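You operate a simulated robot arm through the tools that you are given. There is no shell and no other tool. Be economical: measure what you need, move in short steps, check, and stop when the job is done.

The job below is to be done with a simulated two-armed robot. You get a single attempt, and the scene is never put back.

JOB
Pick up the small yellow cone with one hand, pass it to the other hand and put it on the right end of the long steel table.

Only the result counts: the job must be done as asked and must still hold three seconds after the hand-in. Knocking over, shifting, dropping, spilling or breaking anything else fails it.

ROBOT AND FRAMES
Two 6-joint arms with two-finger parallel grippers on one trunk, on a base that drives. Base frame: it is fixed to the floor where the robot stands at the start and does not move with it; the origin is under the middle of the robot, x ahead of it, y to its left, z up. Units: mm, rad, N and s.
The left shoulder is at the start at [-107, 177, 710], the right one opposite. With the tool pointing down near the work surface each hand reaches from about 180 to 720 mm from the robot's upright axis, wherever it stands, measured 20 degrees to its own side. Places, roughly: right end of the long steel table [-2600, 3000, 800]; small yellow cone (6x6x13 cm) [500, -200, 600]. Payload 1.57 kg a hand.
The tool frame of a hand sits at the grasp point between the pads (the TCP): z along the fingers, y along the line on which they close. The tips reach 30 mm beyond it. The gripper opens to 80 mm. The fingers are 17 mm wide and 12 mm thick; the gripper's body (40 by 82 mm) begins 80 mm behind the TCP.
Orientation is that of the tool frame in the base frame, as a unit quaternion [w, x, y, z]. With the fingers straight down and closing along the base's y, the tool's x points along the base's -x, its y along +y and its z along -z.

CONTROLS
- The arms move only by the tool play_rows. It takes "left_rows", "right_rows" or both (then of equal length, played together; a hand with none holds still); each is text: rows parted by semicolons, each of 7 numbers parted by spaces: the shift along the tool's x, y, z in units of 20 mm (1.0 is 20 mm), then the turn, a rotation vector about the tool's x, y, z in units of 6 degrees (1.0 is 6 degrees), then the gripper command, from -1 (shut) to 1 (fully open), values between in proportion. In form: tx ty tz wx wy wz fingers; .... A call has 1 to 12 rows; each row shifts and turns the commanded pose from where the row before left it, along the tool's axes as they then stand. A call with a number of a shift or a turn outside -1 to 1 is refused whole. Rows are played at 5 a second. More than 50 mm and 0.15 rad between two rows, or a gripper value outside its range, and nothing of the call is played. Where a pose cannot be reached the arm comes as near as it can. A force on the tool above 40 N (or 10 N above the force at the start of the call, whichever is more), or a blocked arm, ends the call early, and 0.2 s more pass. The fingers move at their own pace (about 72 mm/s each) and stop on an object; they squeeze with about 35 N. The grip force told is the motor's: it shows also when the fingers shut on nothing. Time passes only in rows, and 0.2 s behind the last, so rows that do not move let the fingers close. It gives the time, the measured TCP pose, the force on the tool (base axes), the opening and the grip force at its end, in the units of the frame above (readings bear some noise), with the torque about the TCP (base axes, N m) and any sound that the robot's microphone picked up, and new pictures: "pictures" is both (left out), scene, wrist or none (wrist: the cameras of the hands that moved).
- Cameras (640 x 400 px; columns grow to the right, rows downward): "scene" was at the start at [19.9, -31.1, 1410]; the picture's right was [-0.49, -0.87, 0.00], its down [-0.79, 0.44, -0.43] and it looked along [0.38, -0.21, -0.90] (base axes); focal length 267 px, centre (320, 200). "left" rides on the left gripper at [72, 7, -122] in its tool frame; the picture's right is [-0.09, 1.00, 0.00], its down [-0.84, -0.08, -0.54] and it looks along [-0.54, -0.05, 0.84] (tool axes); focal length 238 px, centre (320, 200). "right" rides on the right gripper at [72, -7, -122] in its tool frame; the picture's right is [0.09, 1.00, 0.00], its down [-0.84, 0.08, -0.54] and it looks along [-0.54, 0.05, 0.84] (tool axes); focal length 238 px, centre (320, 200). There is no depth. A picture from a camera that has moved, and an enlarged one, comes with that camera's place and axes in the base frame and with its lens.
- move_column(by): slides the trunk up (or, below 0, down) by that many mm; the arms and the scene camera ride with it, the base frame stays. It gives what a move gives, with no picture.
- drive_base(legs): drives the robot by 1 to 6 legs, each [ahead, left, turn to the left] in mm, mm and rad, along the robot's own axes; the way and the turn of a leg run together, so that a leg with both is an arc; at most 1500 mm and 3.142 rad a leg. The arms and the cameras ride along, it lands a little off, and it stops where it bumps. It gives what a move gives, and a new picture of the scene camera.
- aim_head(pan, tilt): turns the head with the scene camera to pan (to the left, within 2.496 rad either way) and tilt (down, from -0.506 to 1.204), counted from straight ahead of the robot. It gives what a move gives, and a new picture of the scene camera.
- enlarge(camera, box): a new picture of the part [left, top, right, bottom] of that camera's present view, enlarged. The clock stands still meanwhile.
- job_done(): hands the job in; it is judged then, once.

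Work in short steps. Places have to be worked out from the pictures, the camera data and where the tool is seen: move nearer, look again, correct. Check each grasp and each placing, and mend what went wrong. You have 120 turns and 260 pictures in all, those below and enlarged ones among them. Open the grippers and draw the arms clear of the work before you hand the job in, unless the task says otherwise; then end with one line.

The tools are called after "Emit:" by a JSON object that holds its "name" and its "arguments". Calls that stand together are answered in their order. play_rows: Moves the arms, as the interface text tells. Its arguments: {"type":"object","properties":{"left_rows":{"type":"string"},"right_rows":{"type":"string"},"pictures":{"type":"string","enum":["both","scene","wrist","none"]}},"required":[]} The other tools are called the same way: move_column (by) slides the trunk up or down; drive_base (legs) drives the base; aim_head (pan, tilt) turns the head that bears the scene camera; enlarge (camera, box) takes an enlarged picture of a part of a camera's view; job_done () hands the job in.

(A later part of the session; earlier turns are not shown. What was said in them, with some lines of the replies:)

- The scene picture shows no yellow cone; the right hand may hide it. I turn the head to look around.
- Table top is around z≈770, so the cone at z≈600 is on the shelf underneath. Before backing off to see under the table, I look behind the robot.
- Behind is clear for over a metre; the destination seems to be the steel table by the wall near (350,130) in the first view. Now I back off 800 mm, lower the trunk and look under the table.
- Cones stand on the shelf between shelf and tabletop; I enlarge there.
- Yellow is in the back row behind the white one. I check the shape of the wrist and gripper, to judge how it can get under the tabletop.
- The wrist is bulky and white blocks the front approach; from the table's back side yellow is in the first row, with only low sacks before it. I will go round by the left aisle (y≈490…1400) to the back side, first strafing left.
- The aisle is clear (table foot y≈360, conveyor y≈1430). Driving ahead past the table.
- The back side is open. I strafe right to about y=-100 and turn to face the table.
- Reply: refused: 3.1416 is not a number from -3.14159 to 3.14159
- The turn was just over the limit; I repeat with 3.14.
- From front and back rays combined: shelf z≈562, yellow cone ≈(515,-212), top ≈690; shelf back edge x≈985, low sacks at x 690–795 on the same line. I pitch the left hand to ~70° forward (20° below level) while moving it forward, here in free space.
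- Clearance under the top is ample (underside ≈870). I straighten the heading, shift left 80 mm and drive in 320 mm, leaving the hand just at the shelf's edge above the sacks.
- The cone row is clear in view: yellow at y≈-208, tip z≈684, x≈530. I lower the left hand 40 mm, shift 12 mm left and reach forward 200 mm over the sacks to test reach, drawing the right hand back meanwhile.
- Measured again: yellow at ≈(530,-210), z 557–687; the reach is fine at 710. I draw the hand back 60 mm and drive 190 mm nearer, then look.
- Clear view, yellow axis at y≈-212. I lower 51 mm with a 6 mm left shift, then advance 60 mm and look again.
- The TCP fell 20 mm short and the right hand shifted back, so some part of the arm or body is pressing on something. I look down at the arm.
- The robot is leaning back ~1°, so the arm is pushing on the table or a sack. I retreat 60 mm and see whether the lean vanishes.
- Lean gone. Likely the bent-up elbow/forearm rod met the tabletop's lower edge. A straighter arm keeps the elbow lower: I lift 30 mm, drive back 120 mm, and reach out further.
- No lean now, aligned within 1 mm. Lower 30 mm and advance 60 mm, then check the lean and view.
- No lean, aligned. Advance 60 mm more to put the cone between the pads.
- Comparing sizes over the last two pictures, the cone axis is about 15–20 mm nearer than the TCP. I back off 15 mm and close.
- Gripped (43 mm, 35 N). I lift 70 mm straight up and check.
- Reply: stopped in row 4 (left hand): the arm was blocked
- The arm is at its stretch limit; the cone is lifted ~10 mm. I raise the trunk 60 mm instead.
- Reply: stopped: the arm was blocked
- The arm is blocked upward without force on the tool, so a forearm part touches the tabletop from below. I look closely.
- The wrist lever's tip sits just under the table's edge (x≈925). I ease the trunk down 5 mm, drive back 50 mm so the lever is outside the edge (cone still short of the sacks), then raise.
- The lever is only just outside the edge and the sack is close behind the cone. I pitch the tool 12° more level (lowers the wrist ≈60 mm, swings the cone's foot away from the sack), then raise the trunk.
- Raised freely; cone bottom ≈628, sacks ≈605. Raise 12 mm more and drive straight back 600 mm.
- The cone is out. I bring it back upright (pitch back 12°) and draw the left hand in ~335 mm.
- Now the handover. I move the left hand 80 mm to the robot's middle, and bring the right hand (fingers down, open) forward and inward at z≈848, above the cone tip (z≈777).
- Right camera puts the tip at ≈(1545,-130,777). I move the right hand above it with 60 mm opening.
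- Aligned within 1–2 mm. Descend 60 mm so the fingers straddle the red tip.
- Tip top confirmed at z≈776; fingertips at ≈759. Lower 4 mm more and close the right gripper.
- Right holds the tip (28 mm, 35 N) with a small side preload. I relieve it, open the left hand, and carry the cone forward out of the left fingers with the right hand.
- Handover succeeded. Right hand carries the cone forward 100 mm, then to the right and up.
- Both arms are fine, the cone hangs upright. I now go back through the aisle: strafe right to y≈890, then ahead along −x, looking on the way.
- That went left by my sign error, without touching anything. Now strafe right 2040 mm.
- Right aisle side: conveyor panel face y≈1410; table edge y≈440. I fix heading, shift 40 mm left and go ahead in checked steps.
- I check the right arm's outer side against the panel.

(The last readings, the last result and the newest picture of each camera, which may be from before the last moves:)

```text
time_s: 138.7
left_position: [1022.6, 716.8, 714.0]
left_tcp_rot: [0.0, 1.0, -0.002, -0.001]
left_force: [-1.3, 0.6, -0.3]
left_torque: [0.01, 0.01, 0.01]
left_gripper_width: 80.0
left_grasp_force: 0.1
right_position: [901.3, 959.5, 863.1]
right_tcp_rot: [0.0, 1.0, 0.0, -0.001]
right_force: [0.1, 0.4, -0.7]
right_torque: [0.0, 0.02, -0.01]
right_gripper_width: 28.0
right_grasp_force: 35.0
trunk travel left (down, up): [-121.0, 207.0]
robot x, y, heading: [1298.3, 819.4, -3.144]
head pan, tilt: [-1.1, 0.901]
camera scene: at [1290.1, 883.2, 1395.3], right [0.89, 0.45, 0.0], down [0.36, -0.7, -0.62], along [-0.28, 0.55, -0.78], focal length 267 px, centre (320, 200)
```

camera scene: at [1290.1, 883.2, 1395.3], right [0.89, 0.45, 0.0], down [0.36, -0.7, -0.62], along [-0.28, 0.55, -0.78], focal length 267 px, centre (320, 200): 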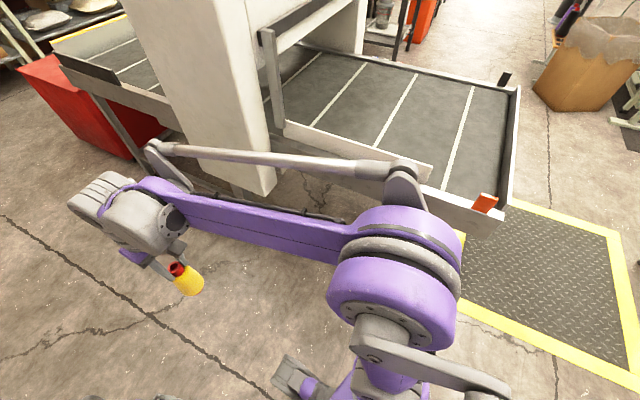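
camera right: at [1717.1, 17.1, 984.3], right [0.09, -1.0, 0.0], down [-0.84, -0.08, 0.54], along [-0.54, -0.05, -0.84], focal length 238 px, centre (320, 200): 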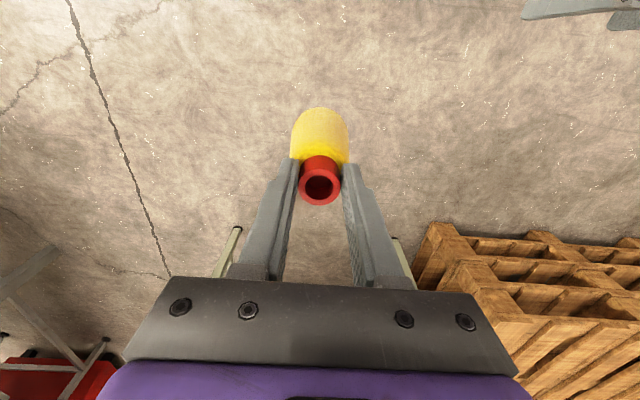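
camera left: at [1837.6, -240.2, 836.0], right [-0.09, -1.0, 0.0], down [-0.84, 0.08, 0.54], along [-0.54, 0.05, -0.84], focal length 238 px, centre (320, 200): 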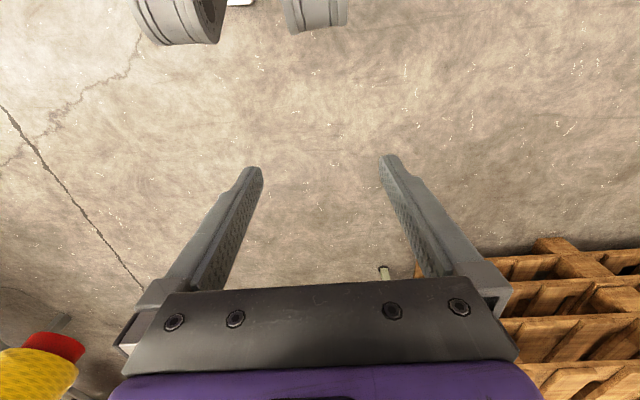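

Outermost right arm point is y≈1230, well clear. Continue ahead.

Emit:
{"name": "aim_head", "arguments": {"pan": -0.5, "tilt": 0.45}}

Emit:
{"name": "drive_base", "arguments": {"legs": [[1300, 0, 0]]}}

Emit:
{"name": "drive_base", "arguments": {"legs": [[1000, 0, 0]]}}

```text
time_s: 139.7
left_position: [1020.9, 715.7, 712.0]
left_tcp_rot: [0.0, 1.0, -0.001, -0.001]
left_force: [0.3, 0.9, -0.2]
left_torque: [0.02, 0.01, 0.01]
left_gripper_width: 80.1
left_grasp_force: 0.1
right_position: [901.9, 959.1, 863.1]
right_tcp_rot: [0.0, 1.0, 0.0, -0.001]
right_force: [-0.1, -0.4, -1.6]
right_torque: [-0.01, 0.01, 0.03]
right_gripper_width: 27.8
right_grasp_force: 35.3
trunk travel left (down, up): [-121.0, 207.0]
robot x, y, heading: [1298.5, 815.3, -3.144]
head pan, tilt: [-0.499, 0.45]
camera scene: at [1243.7, 860.0, 1433.6], right [0.48, 0.88, 0.0], down [0.38, -0.21, -0.9], along [-0.79, 0.43, -0.44], focal length 267 px, centre (320, 200)
```

scene: 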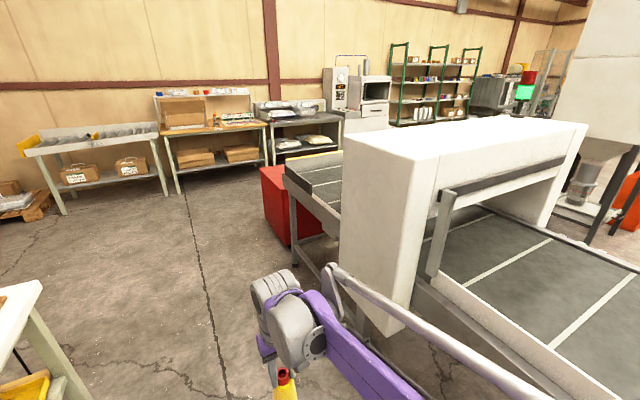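

```text
time_s: 146.2
left_position: [-269.9, 704.5, 713.2]
left_tcp_rot: [0.0, 1.0, 0.006, 0.0]
left_force: [-0.1, -0.4, 0.1]
left_torque: [-0.02, -0.01, -0.01]
left_gripper_width: 80.1
left_grasp_force: 0.0
right_position: [-393.1, 945.4, 863.8]
right_tcp_rot: [0.0, 1.0, 0.007, -0.001]
right_force: [1.0, -0.4, -1.6]
right_torque: [0.0, 0.0, 0.04]
right_gripper_width: 28.0
right_grasp_force: 34.9
trunk travel left (down, up): [-121.0, 207.0]
robot x, y, heading: [6.4, 809.4, -3.126]
head pan, tilt: [-0.499, 0.45]
camera scene: at [-49.9, 850.8, 1433.6], right [0.47, 0.88, 0.0], down [0.39, -0.2, -0.9], along [-0.8, 0.42, -0.44], focal length 267 px, centre (320, 200)
```

scene: 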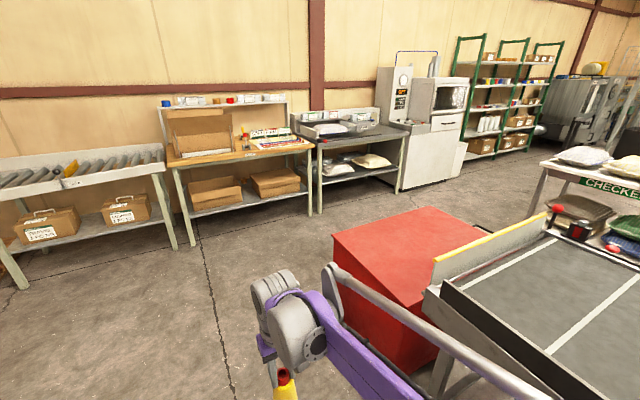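

```text
time_s: 151.3
left_position: [-1245.3, 697.8, 713.5]
left_tcp_rot: [0.0, 1.0, 0.002, -0.001]
left_force: [-0.2, -0.6, -0.3]
left_torque: [-0.01, -0.02, 0.0]
left_gripper_width: 80.2
left_grasp_force: 0.0
right_position: [-1368.6, 940.4, 863.9]
right_tcp_rot: [0.0, 1.0, 0.001, -0.001]
right_force: [-0.4, -0.5, 0.0]
right_torque: [-0.01, 0.01, -0.04]
right_gripper_width: 27.9
right_grasp_force: 35.3
trunk travel left (down, up): [-121.0, 207.0]
robot x, y, heading: [-967.7, 796.7, -3.136]
head pan, tilt: [-0.499, 0.45]
camera scene: at [-1025.8, 842.8, 1433.6], right [0.47, 0.88, 0.0], down [0.38, -0.21, -0.9], along [-0.79, 0.43, -0.44], focal length 267 px, centre (320, 200)
```

scene: 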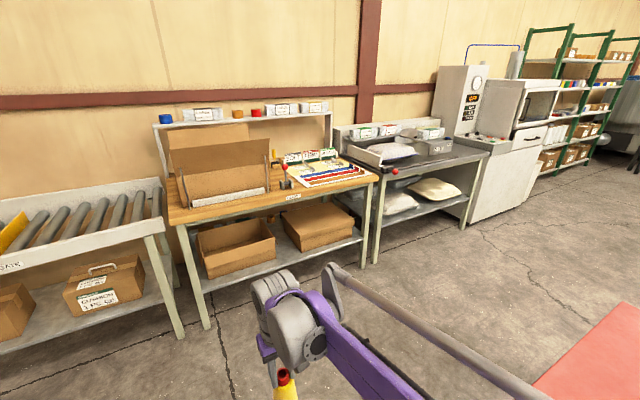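

The steel table by the wall: front legs at x≈-2400, y≈2050…3260, right end beside the white machine. Red box left face is at x≈-1170. I drive ahead to x≈-1720, then strafe right along the tables.

Emit:
{"name": "drive_base", "arguments": {"legs": [[740, 0, 0], [0, -1100, 0]]}}

```text
time_s: 164.9
left_position: [-2001.3, 1800.4, 713.4]
left_tcp_rot: [0.0, 1.0, -0.003, -0.001]
left_force: [-0.8, -0.2, -0.2]
left_torque: [0.01, 0.05, 0.01]
left_gripper_width: 80.1
left_grasp_force: 0.0
right_position: [-2122.1, 2043.6, 863.0]
right_tcp_rot: [0.0, 1.0, -0.002, -0.002]
right_force: [0.0, -0.4, 0.1]
right_torque: [0.02, 0.01, 0.03]
right_gripper_width: 27.6
right_grasp_force: 35.1
trunk travel left (down, up): [-121.0, 207.0]
robot x, y, heading: [-1726.4, 1903.0, 3.137]
head pan, tilt: [-0.499, 0.45]
camera scene: at [-1780.1, 1943.2, 1433.6], right [0.48, 0.88, 0.0], down [0.38, -0.21, -0.9], along [-0.79, 0.43, -0.44], focal length 267 px, centre (320, 200)
```

scene: 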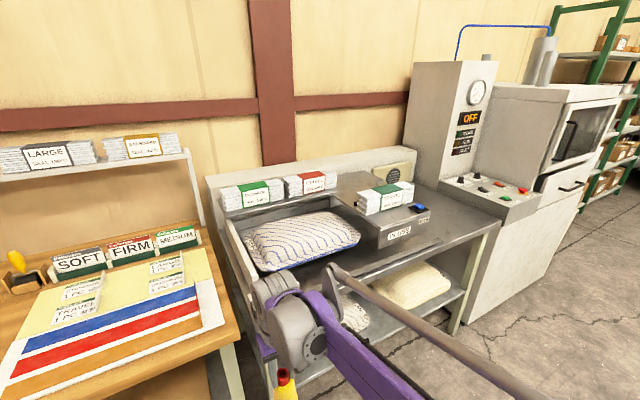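

The right end of the steel table has free surface beside the grey box. I strafe 930 mm further and look straight at it.

Emit:
{"name": "drive_base", "arguments": {"legs": [[0, -930, 0]]}}

Emit:
{"name": "aim_head", "arguments": {"pan": -0.1, "tilt": 0.7}}

```text
time_s: 173.6
left_position: [-1996.3, 2750.9, 714.0]
left_tcp_rot: [0.0, 1.0, -0.005, -0.001]
left_force: [0.3, -0.1, -0.1]
left_torque: [0.0, 0.0, 0.02]
left_gripper_width: 80.0
left_grasp_force: 0.1
right_position: [-2115.0, 2993.2, 863.1]
right_tcp_rot: [0.0, 1.0, -0.004, 0.0]
right_force: [0.3, 0.3, -0.6]
right_torque: [0.0, -0.01, -0.02]
right_gripper_width: 28.0
right_grasp_force: 35.3
trunk travel left (down, up): [-121.0, 207.0]
robot x, y, heading: [-1716.6, 2847.5, 3.129]
head pan, tilt: [-0.499, 0.45]
camera scene: at [-1773.7, 2891.9, 1433.6], right [0.49, 0.87, 0.0], down [0.38, -0.21, -0.9], along [-0.79, 0.44, -0.44], focal length 267 px, centre (320, 200)
```

scene: 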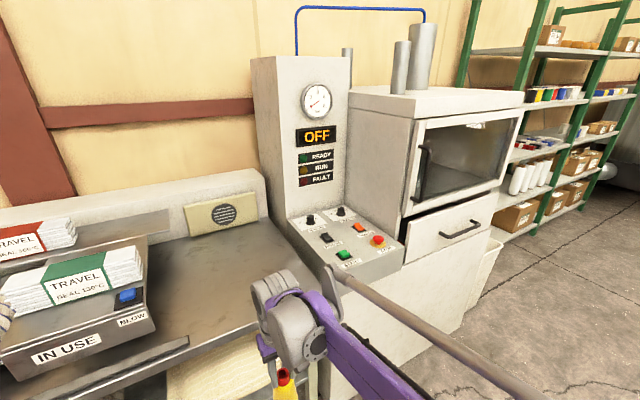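

```text
time_s: 174.5
left_position: [-1995.8, 2749.8, 713.3]
left_tcp_rot: [0.0, 1.0, -0.006, -0.001]
left_force: [-0.6, -0.9, 0.0]
left_torque: [-0.01, 0.01, -0.01]
left_gripper_width: 80.2
left_grasp_force: 0.0
right_position: [-2115.8, 2993.9, 863.5]
right_tcp_rot: [0.0, 1.0, -0.005, -0.002]
right_force: [-0.5, -0.3, -1.0]
right_torque: [0.0, -0.04, -0.03]
right_gripper_width: 28.0
right_grasp_force: 34.5
trunk travel left (down, up): [-121.0, 207.0]
robot x, y, heading: [-1717.7, 2846.6, 3.132]
head pan, tilt: [-0.099, 0.7]
camera scene: at [-1777.8, 2856.3, 1411.5], right [0.11, 0.99, 0.0], down [0.64, -0.07, -0.77], along [-0.76, 0.08, -0.64], focal length 267 px, centre (320, 200)
```

scene: 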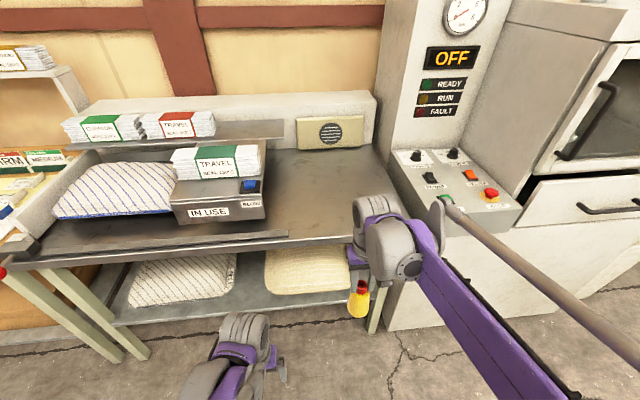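

Free area at the right end: y≈2740–3230, top z≈755, front edge x≈-2345. Target ≈(-2560,3050). I raise the trunk 110 mm (cone bottom ≈835) and drive 250 mm ahead with 50 mm to the right.

Emit:
{"name": "move_column", "arguments": {"by": 110}}

Emit:
{"name": "drive_base", "arguments": {"legs": [[0, -50, 0], [240, 0, 0]]}}

Emit:
{"name": "play_rows", "arguments": {"right_rows": "-1 0 0 0 0 0 -1; -1 0 0 0 0 0 -1; -1 0 0 0 0 0 -1; -1 0 0 0 0 0 -1; -1 0 0 0 0 0 -1; -1 0 0 0 0 0 -1", "pictures": "both"}}

```text
time_s: 175.9
left_position: [-1994.8, 2749.9, 823.1]
left_tcp_rot: [0.0, 1.0, -0.005, -0.001]
left_force: [0.1, -0.5, 0.2]
left_torque: [-0.02, 0.04, 0.03]
left_gripper_width: 79.8
left_grasp_force: 0.1
right_position: [-2114.5, 2994.0, 973.0]
right_tcp_rot: [0.0, 1.0, -0.004, 0.0]
right_force: [0.3, -0.1, -0.9]
right_torque: [-0.02, 0.03, 0.02]
right_gripper_width: 28.4
right_grasp_force: 35.5
trunk travel left (down, up): [-231.0, 97.0]
robot x, y, heading: [-1717.8, 2848.3, 3.134]
head pan, tilt: [-0.099, 0.7]
```

```text
time_s: 178.4
left_position: [-2236.6, 2803.9, 823.2]
left_tcp_rot: [0.0, 1.0, -0.006, 0.0]
left_force: [-0.2, 0.3, 0.5]
left_torque: [0.04, -0.01, 0.04]
left_gripper_width: 80.0
left_grasp_force: 0.0
right_position: [-2354.5, 3046.8, 973.1]
right_tcp_rot: [0.0, 1.0, -0.006, -0.001]
right_force: [1.0, -0.1, -1.9]
right_torque: [0.02, 0.0, 0.0]
right_gripper_width: 27.7
right_grasp_force: 35.0
trunk travel left (down, up): [-231.0, 97.0]
robot x, y, heading: [-1953.3, 2901.9, 3.126]
head pan, tilt: [-0.099, 0.7]
camera scene: at [-2003.4, 2908.7, 1520.4], right [0.11, 0.99, 0.0], down [0.64, -0.07, -0.76], along [-0.76, 0.09, -0.64], focal length 267 px, centre (320, 200)
```

scene: 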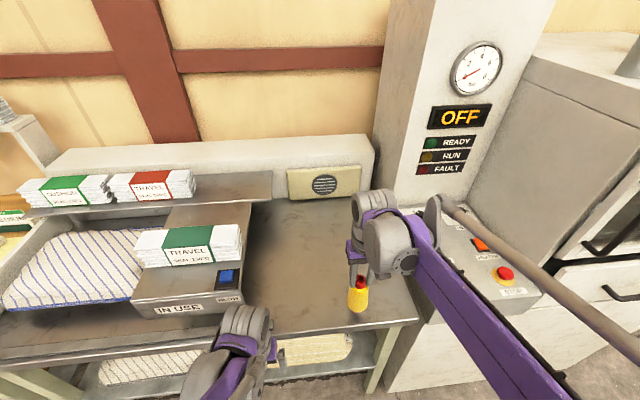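

```text
time_s: 179.8
left_position: [-2237.6, 2803.3, 822.8]
left_tcp_rot: [-0.001, 1.0, -0.006, 0.0]
left_force: [-0.3, -0.2, -0.4]
left_torque: [0.0, -0.01, 0.0]
left_gripper_width: 80.1
left_grasp_force: 0.1
right_position: [-2475.0, 3049.1, 975.0]
right_tcp_rot: [0.0, 1.0, -0.005, -0.001]
right_force: [0.7, 0.2, -0.8]
right_torque: [0.01, -0.04, -0.03]
right_gripper_width: 28.0
right_grasp_force: 35.1
trunk travel left (down, up): [-231.0, 97.0]
robot x, y, heading: [-1957.7, 2900.6, 3.131]
head pan, tilt: [-0.099, 0.7]
camera scene: at [-2003.7, 2908.7, 1520.4], right [0.11, 0.99, 0.0], down [0.64, -0.07, -0.76], along [-0.76, 0.09, -0.64], focal length 267 px, centre (320, 200)
camera right: at [-2401.7, 3056.1, 1095.9], right [0.08, -1.0, 0.0], down [-0.84, -0.07, 0.54], along [-0.54, -0.04, -0.84], focal length 238 px, centre (320, 200)
```

scene: 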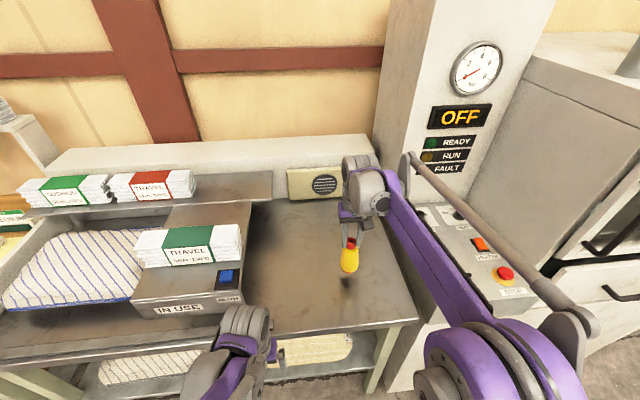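
right: 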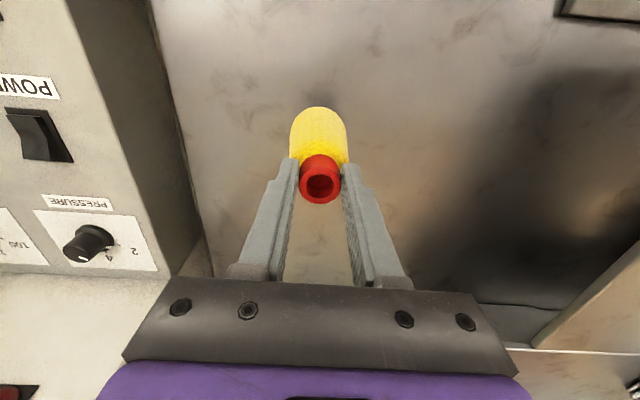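

Over the free steel surface, clear of the grey box and machine. Forward 90 mm more and down 50 mm.

Emit:
{"name": "play_rows", "arguments": {"right_rows": "-0.9 0 0 0 0 0 -1; -0.9 0 0 0 0 0 -1; -0.9 0 0 0 0 0 -1; -0.9 0 0 0 0 0 -1; -0.9 0 0 0 0 0 -1; 0 0 0.8 0 0 0 -1; 0 0 0.8 0 0 0 -1; 0 0 0.8 0 0 0 -1", "pictures": "both"}}

Emit:
{"name": "enlarge", "arguments": {"camera": "scene", "box": [260, 160, 420, 300]}}

```text
time_s: 181.6
left_position: [-2235.9, 2804.4, 822.6]
left_tcp_rot: [0.0, 1.0, -0.006, -0.001]
left_force: [0.0, 0.7, -0.8]
left_torque: [0.0, 0.0, 0.0]
left_gripper_width: 80.2
left_grasp_force: 0.0
right_position: [-2561.5, 3050.0, 937.5]
right_tcp_rot: [-0.001, 1.0, -0.006, -0.002]
right_force: [3.4, -0.6, 14.8]
right_torque: [-0.24, -0.5, 0.06]
right_gripper_width: 27.9
right_grasp_force: 35.2
trunk travel left (down, up): [-231.0, 97.0]
robot x, y, heading: [-1956.0, 2899.5, 3.128]
head pan, tilt: [-0.099, 0.7]
stopped in row 8 (right hand): the force on the tool passed its limit at 47 N (the readings are from after the stop); the commanded pose is now the measured one
camera scene: at [-2001.8, 2908.4, 1520.5], right [0.11, 0.99, 0.0], down [0.64, -0.07, -0.77], along [-0.76, 0.09, -0.64], focal length 267 px, centre (320, 200)
camera right: at [-2488.7, 3057.1, 1057.5], right [0.08, -1.0, 0.0], down [-0.84, -0.07, 0.54], along [-0.54, -0.04, -0.84], focal length 238 px, centre (320, 200)
```

scene: 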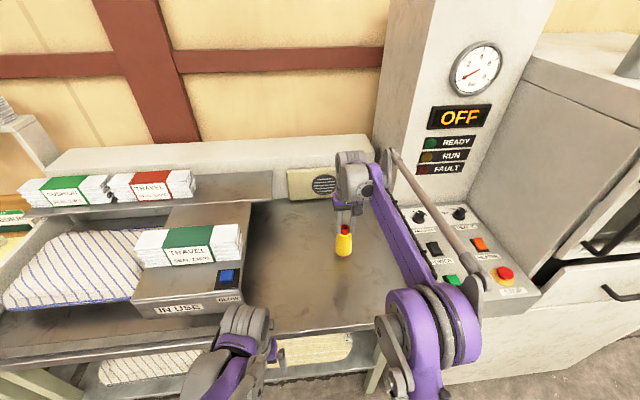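
right: 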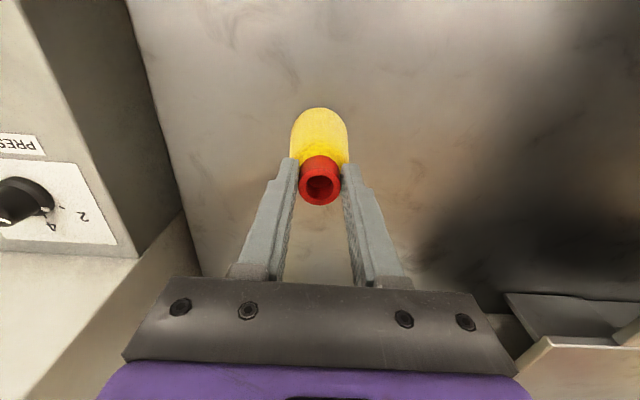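

```text
2.86 times, centred on (340, 230) of scene
camera zoom: at [-2001.8, 2908.4, 1520.5], right [0.11, 0.99, 0.0], down [0.64, -0.07, -0.77], along [-0.76, 0.09, -0.64], focal length 763 px, centre (263, 114)
```

zoom: 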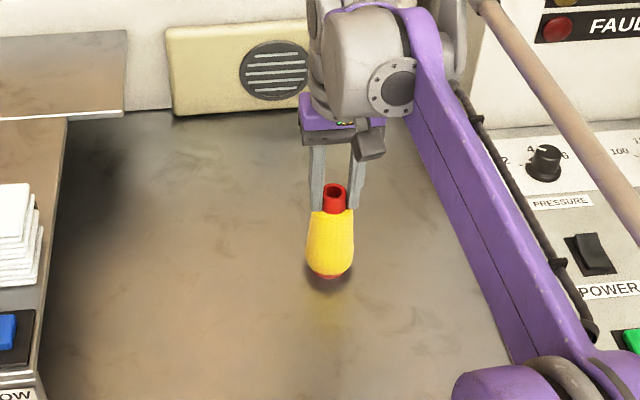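

The cone's foot met the table at TCP z≈938, so the top is at z≈800. I ease up 1 mm to relieve the force and open the fingers gently.

Emit:
{"name": "play_rows", "arguments": {"right_rows": "0 0 -0.05 0 0 0 -1; 0 0 0 0 0 0 -1", "pictures": "none"}}

```text
time_s: 182.2
left_position: [-2235.0, 2803.3, 822.5]
left_tcp_rot: [-0.001, 1.0, -0.007, -0.001]
left_force: [-1.0, -0.2, 0.4]
left_torque: [0.01, -0.02, 0.02]
left_gripper_width: 80.0
left_grasp_force: 0.0
right_position: [-2561.8, 3050.4, 935.9]
right_tcp_rot: [-0.001, 1.0, -0.008, -0.003]
right_force: [3.1, -0.8, 3.5]
right_torque: [-0.14, -0.41, 0.02]
right_gripper_width: 28.1
right_grasp_force: 35.1
trunk travel left (down, up): [-231.0, 97.0]
robot x, y, heading: [-1960.8, 2899.8, 3.131]
head pan, tilt: [-0.099, 0.7]
```

Only ~3.5 N remains. Opening slowly.

Emit:
{"name": "play_rows", "arguments": {"right_rows": "0 0 0 0 0 0 -0.25; 0 0 0 0 0 0 -0.15; 0 0 0 0 0 0 0.1; 0 0 0 0 0 0 0.4; 0 0 0 0 0 0 0.4", "pictures": "both"}}

```text
time_s: 183.4
left_position: [-2235.9, 2802.8, 823.1]
left_tcp_rot: [0.0, 1.0, -0.007, 0.0]
left_force: [0.4, 0.0, 0.8]
left_torque: [-0.02, 0.0, -0.01]
left_gripper_width: 80.1
left_grasp_force: 0.0
right_position: [-2562.7, 3050.6, 937.0]
right_tcp_rot: [0.0, 1.0, -0.006, -0.002]
right_force: [-0.4, -0.2, 0.2]
right_torque: [-0.01, 0.0, 0.01]
right_gripper_width: 56.2
right_grasp_force: 0.1
trunk travel left (down, up): [-231.0, 97.0]
robot x, y, heading: [-1956.0, 2900.2, 3.13]
head pan, tilt: [-0.099, 0.7]
camera scene: at [-2003.0, 2908.7, 1520.4], right [0.11, 0.99, 0.0], down [0.64, -0.07, -0.76], along [-0.76, 0.09, -0.64], focal length 267 px, centre (320, 200)
camera right: at [-2489.9, 3057.5, 1057.2], right [0.08, -1.0, 0.0], down [-0.84, -0.07, 0.55], along [-0.54, -0.04, -0.84], focal length 238 px, centre (320, 200)
```

scene: 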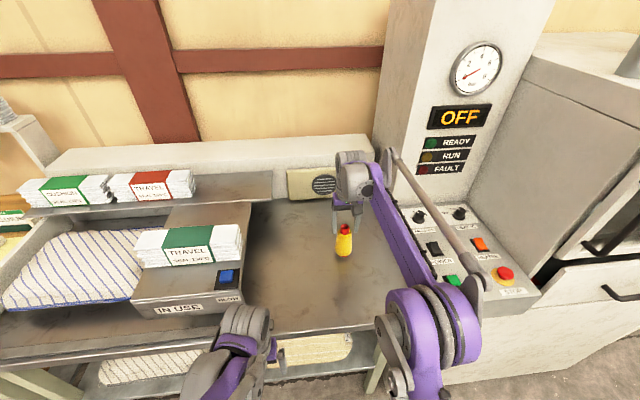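
right: 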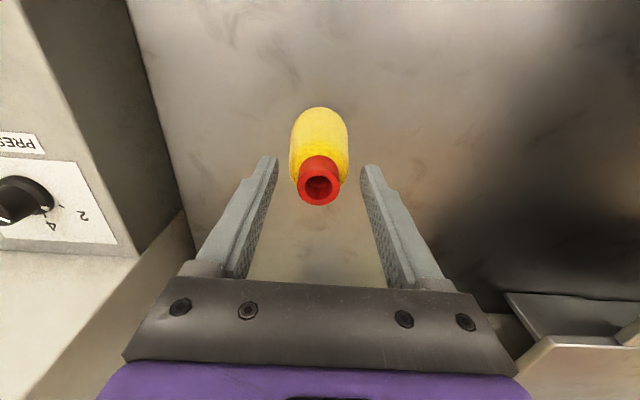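

The cone stands on its own. I lift the right hand straight up 100 mm, then draw it back.

Emit:
{"name": "play_rows", "arguments": {"right_rows": "0 0 -1 0 0 0 0.4; 0 0 -1 0 0 0 0.4; 0 0 -1 0 0 0 0.6; 0 0 -1 0 0 0 1; 0 0 -1 0 0 0 1; 1 0 0 0 0 0 1; 1 0 0 0 0 0 1; 1 0 0 0 0 0 1; 1 0 0 0 0 0 1; 1 0 0 0 0 0 1; 1 0 0 0 0 0 1; 1 0 0 0 0 0 1", "pictures": "scene"}}

Emit:
{"name": "drive_base", "arguments": {"legs": [[-200, 0, 0]]}}

Emit:
{"name": "enlarge", "arguments": {"camera": "scene", "box": [200, 130, 440, 280]}}

```text
time_s: 186.0
left_position: [-2235.7, 2803.8, 822.5]
left_tcp_rot: [0.0, 1.0, -0.007, -0.001]
left_force: [-0.3, -0.2, -0.4]
left_torque: [0.0, 0.0, -0.01]
left_gripper_width: 80.1
left_grasp_force: 0.0
right_position: [-2421.4, 3047.9, 1037.3]
right_tcp_rot: [0.0, 1.0, -0.006, -0.003]
right_force: [0.5, 0.5, 0.9]
right_torque: [0.02, 0.02, 0.0]
right_gripper_width: 80.0
right_grasp_force: 0.1
trunk travel left (down, up): [-231.0, 97.0]
robot x, y, heading: [-1960.4, 2905.3, 3.13]
head pan, tilt: [-0.099, 0.7]
camera scene: at [-2002.3, 2908.7, 1520.4], right [0.11, 0.99, 0.0], down [0.64, -0.07, -0.77], along [-0.76, 0.09, -0.64], focal length 267 px, centre (320, 200)
```

scene: 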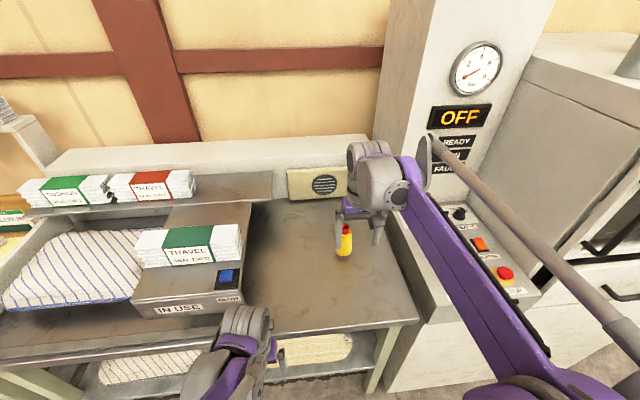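

```text
time_s: 187.6
left_position: [-2039.0, 2802.1, 822.6]
left_tcp_rot: [-0.001, 1.0, -0.008, -0.001]
left_force: [0.6, 0.5, 0.5]
left_torque: [0.01, 0.01, -0.01]
left_gripper_width: 79.7
left_grasp_force: 0.0
right_position: [-2224.5, 3046.2, 1035.2]
right_tcp_rot: [-0.001, 1.0, -0.007, -0.003]
right_force: [0.7, -0.2, 0.2]
right_torque: [0.02, 0.04, 0.02]
right_gripper_width: 79.9
right_grasp_force: 0.0
trunk travel left (down, up): [-231.0, 97.0]
robot x, y, heading: [-1763.3, 2899.0, 3.126]
head pan, tilt: [-0.099, 0.7]
camera scene: at [-1805.6, 2906.2, 1520.4], right [0.11, 0.99, 0.0], down [0.64, -0.07, -0.77], along [-0.76, 0.09, -0.64], focal length 267 px, centre (320, 200)
```

scene: 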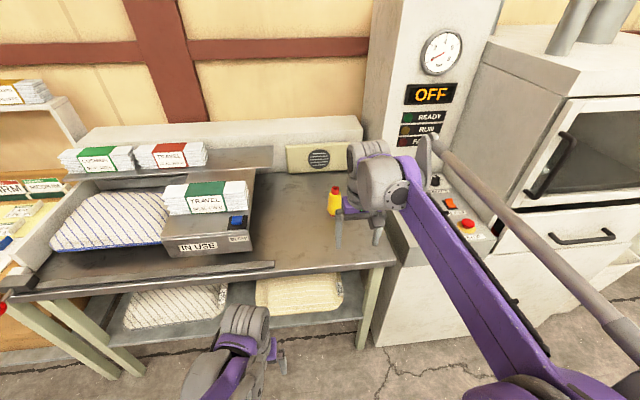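

```text
2.67 times, centred on (320, 205) of scene
camera zoom: at [-1805.6, 2906.2, 1520.4], right [0.11, 0.99, 0.0], down [0.64, -0.07, -0.77], along [-0.76, 0.09, -0.64], focal length 712 px, centre (320, 187)
```

zoom: 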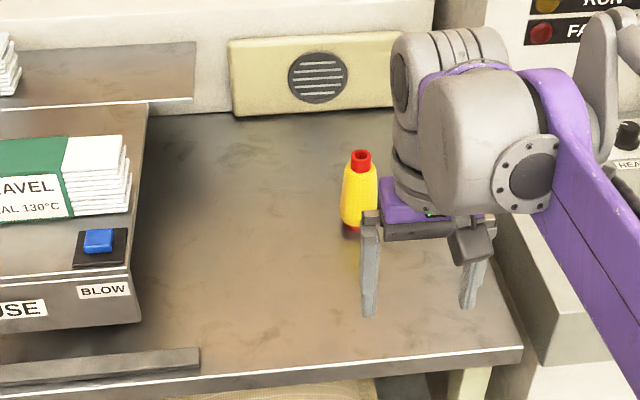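

The yellow cone stands upright on the right end of the steel table, both grippers are open and the arms are clear. I hand the job in.

Emit:
{"name": "job_done", "arguments": {}}

```text
The job is handed in.
```

The left hand picked up the small yellow cone and passed it to the right hand, which set it upright on the right end of the long steel table; under the first table the arm briefly pressed against the tabletop, and I saw nothing moved by it.
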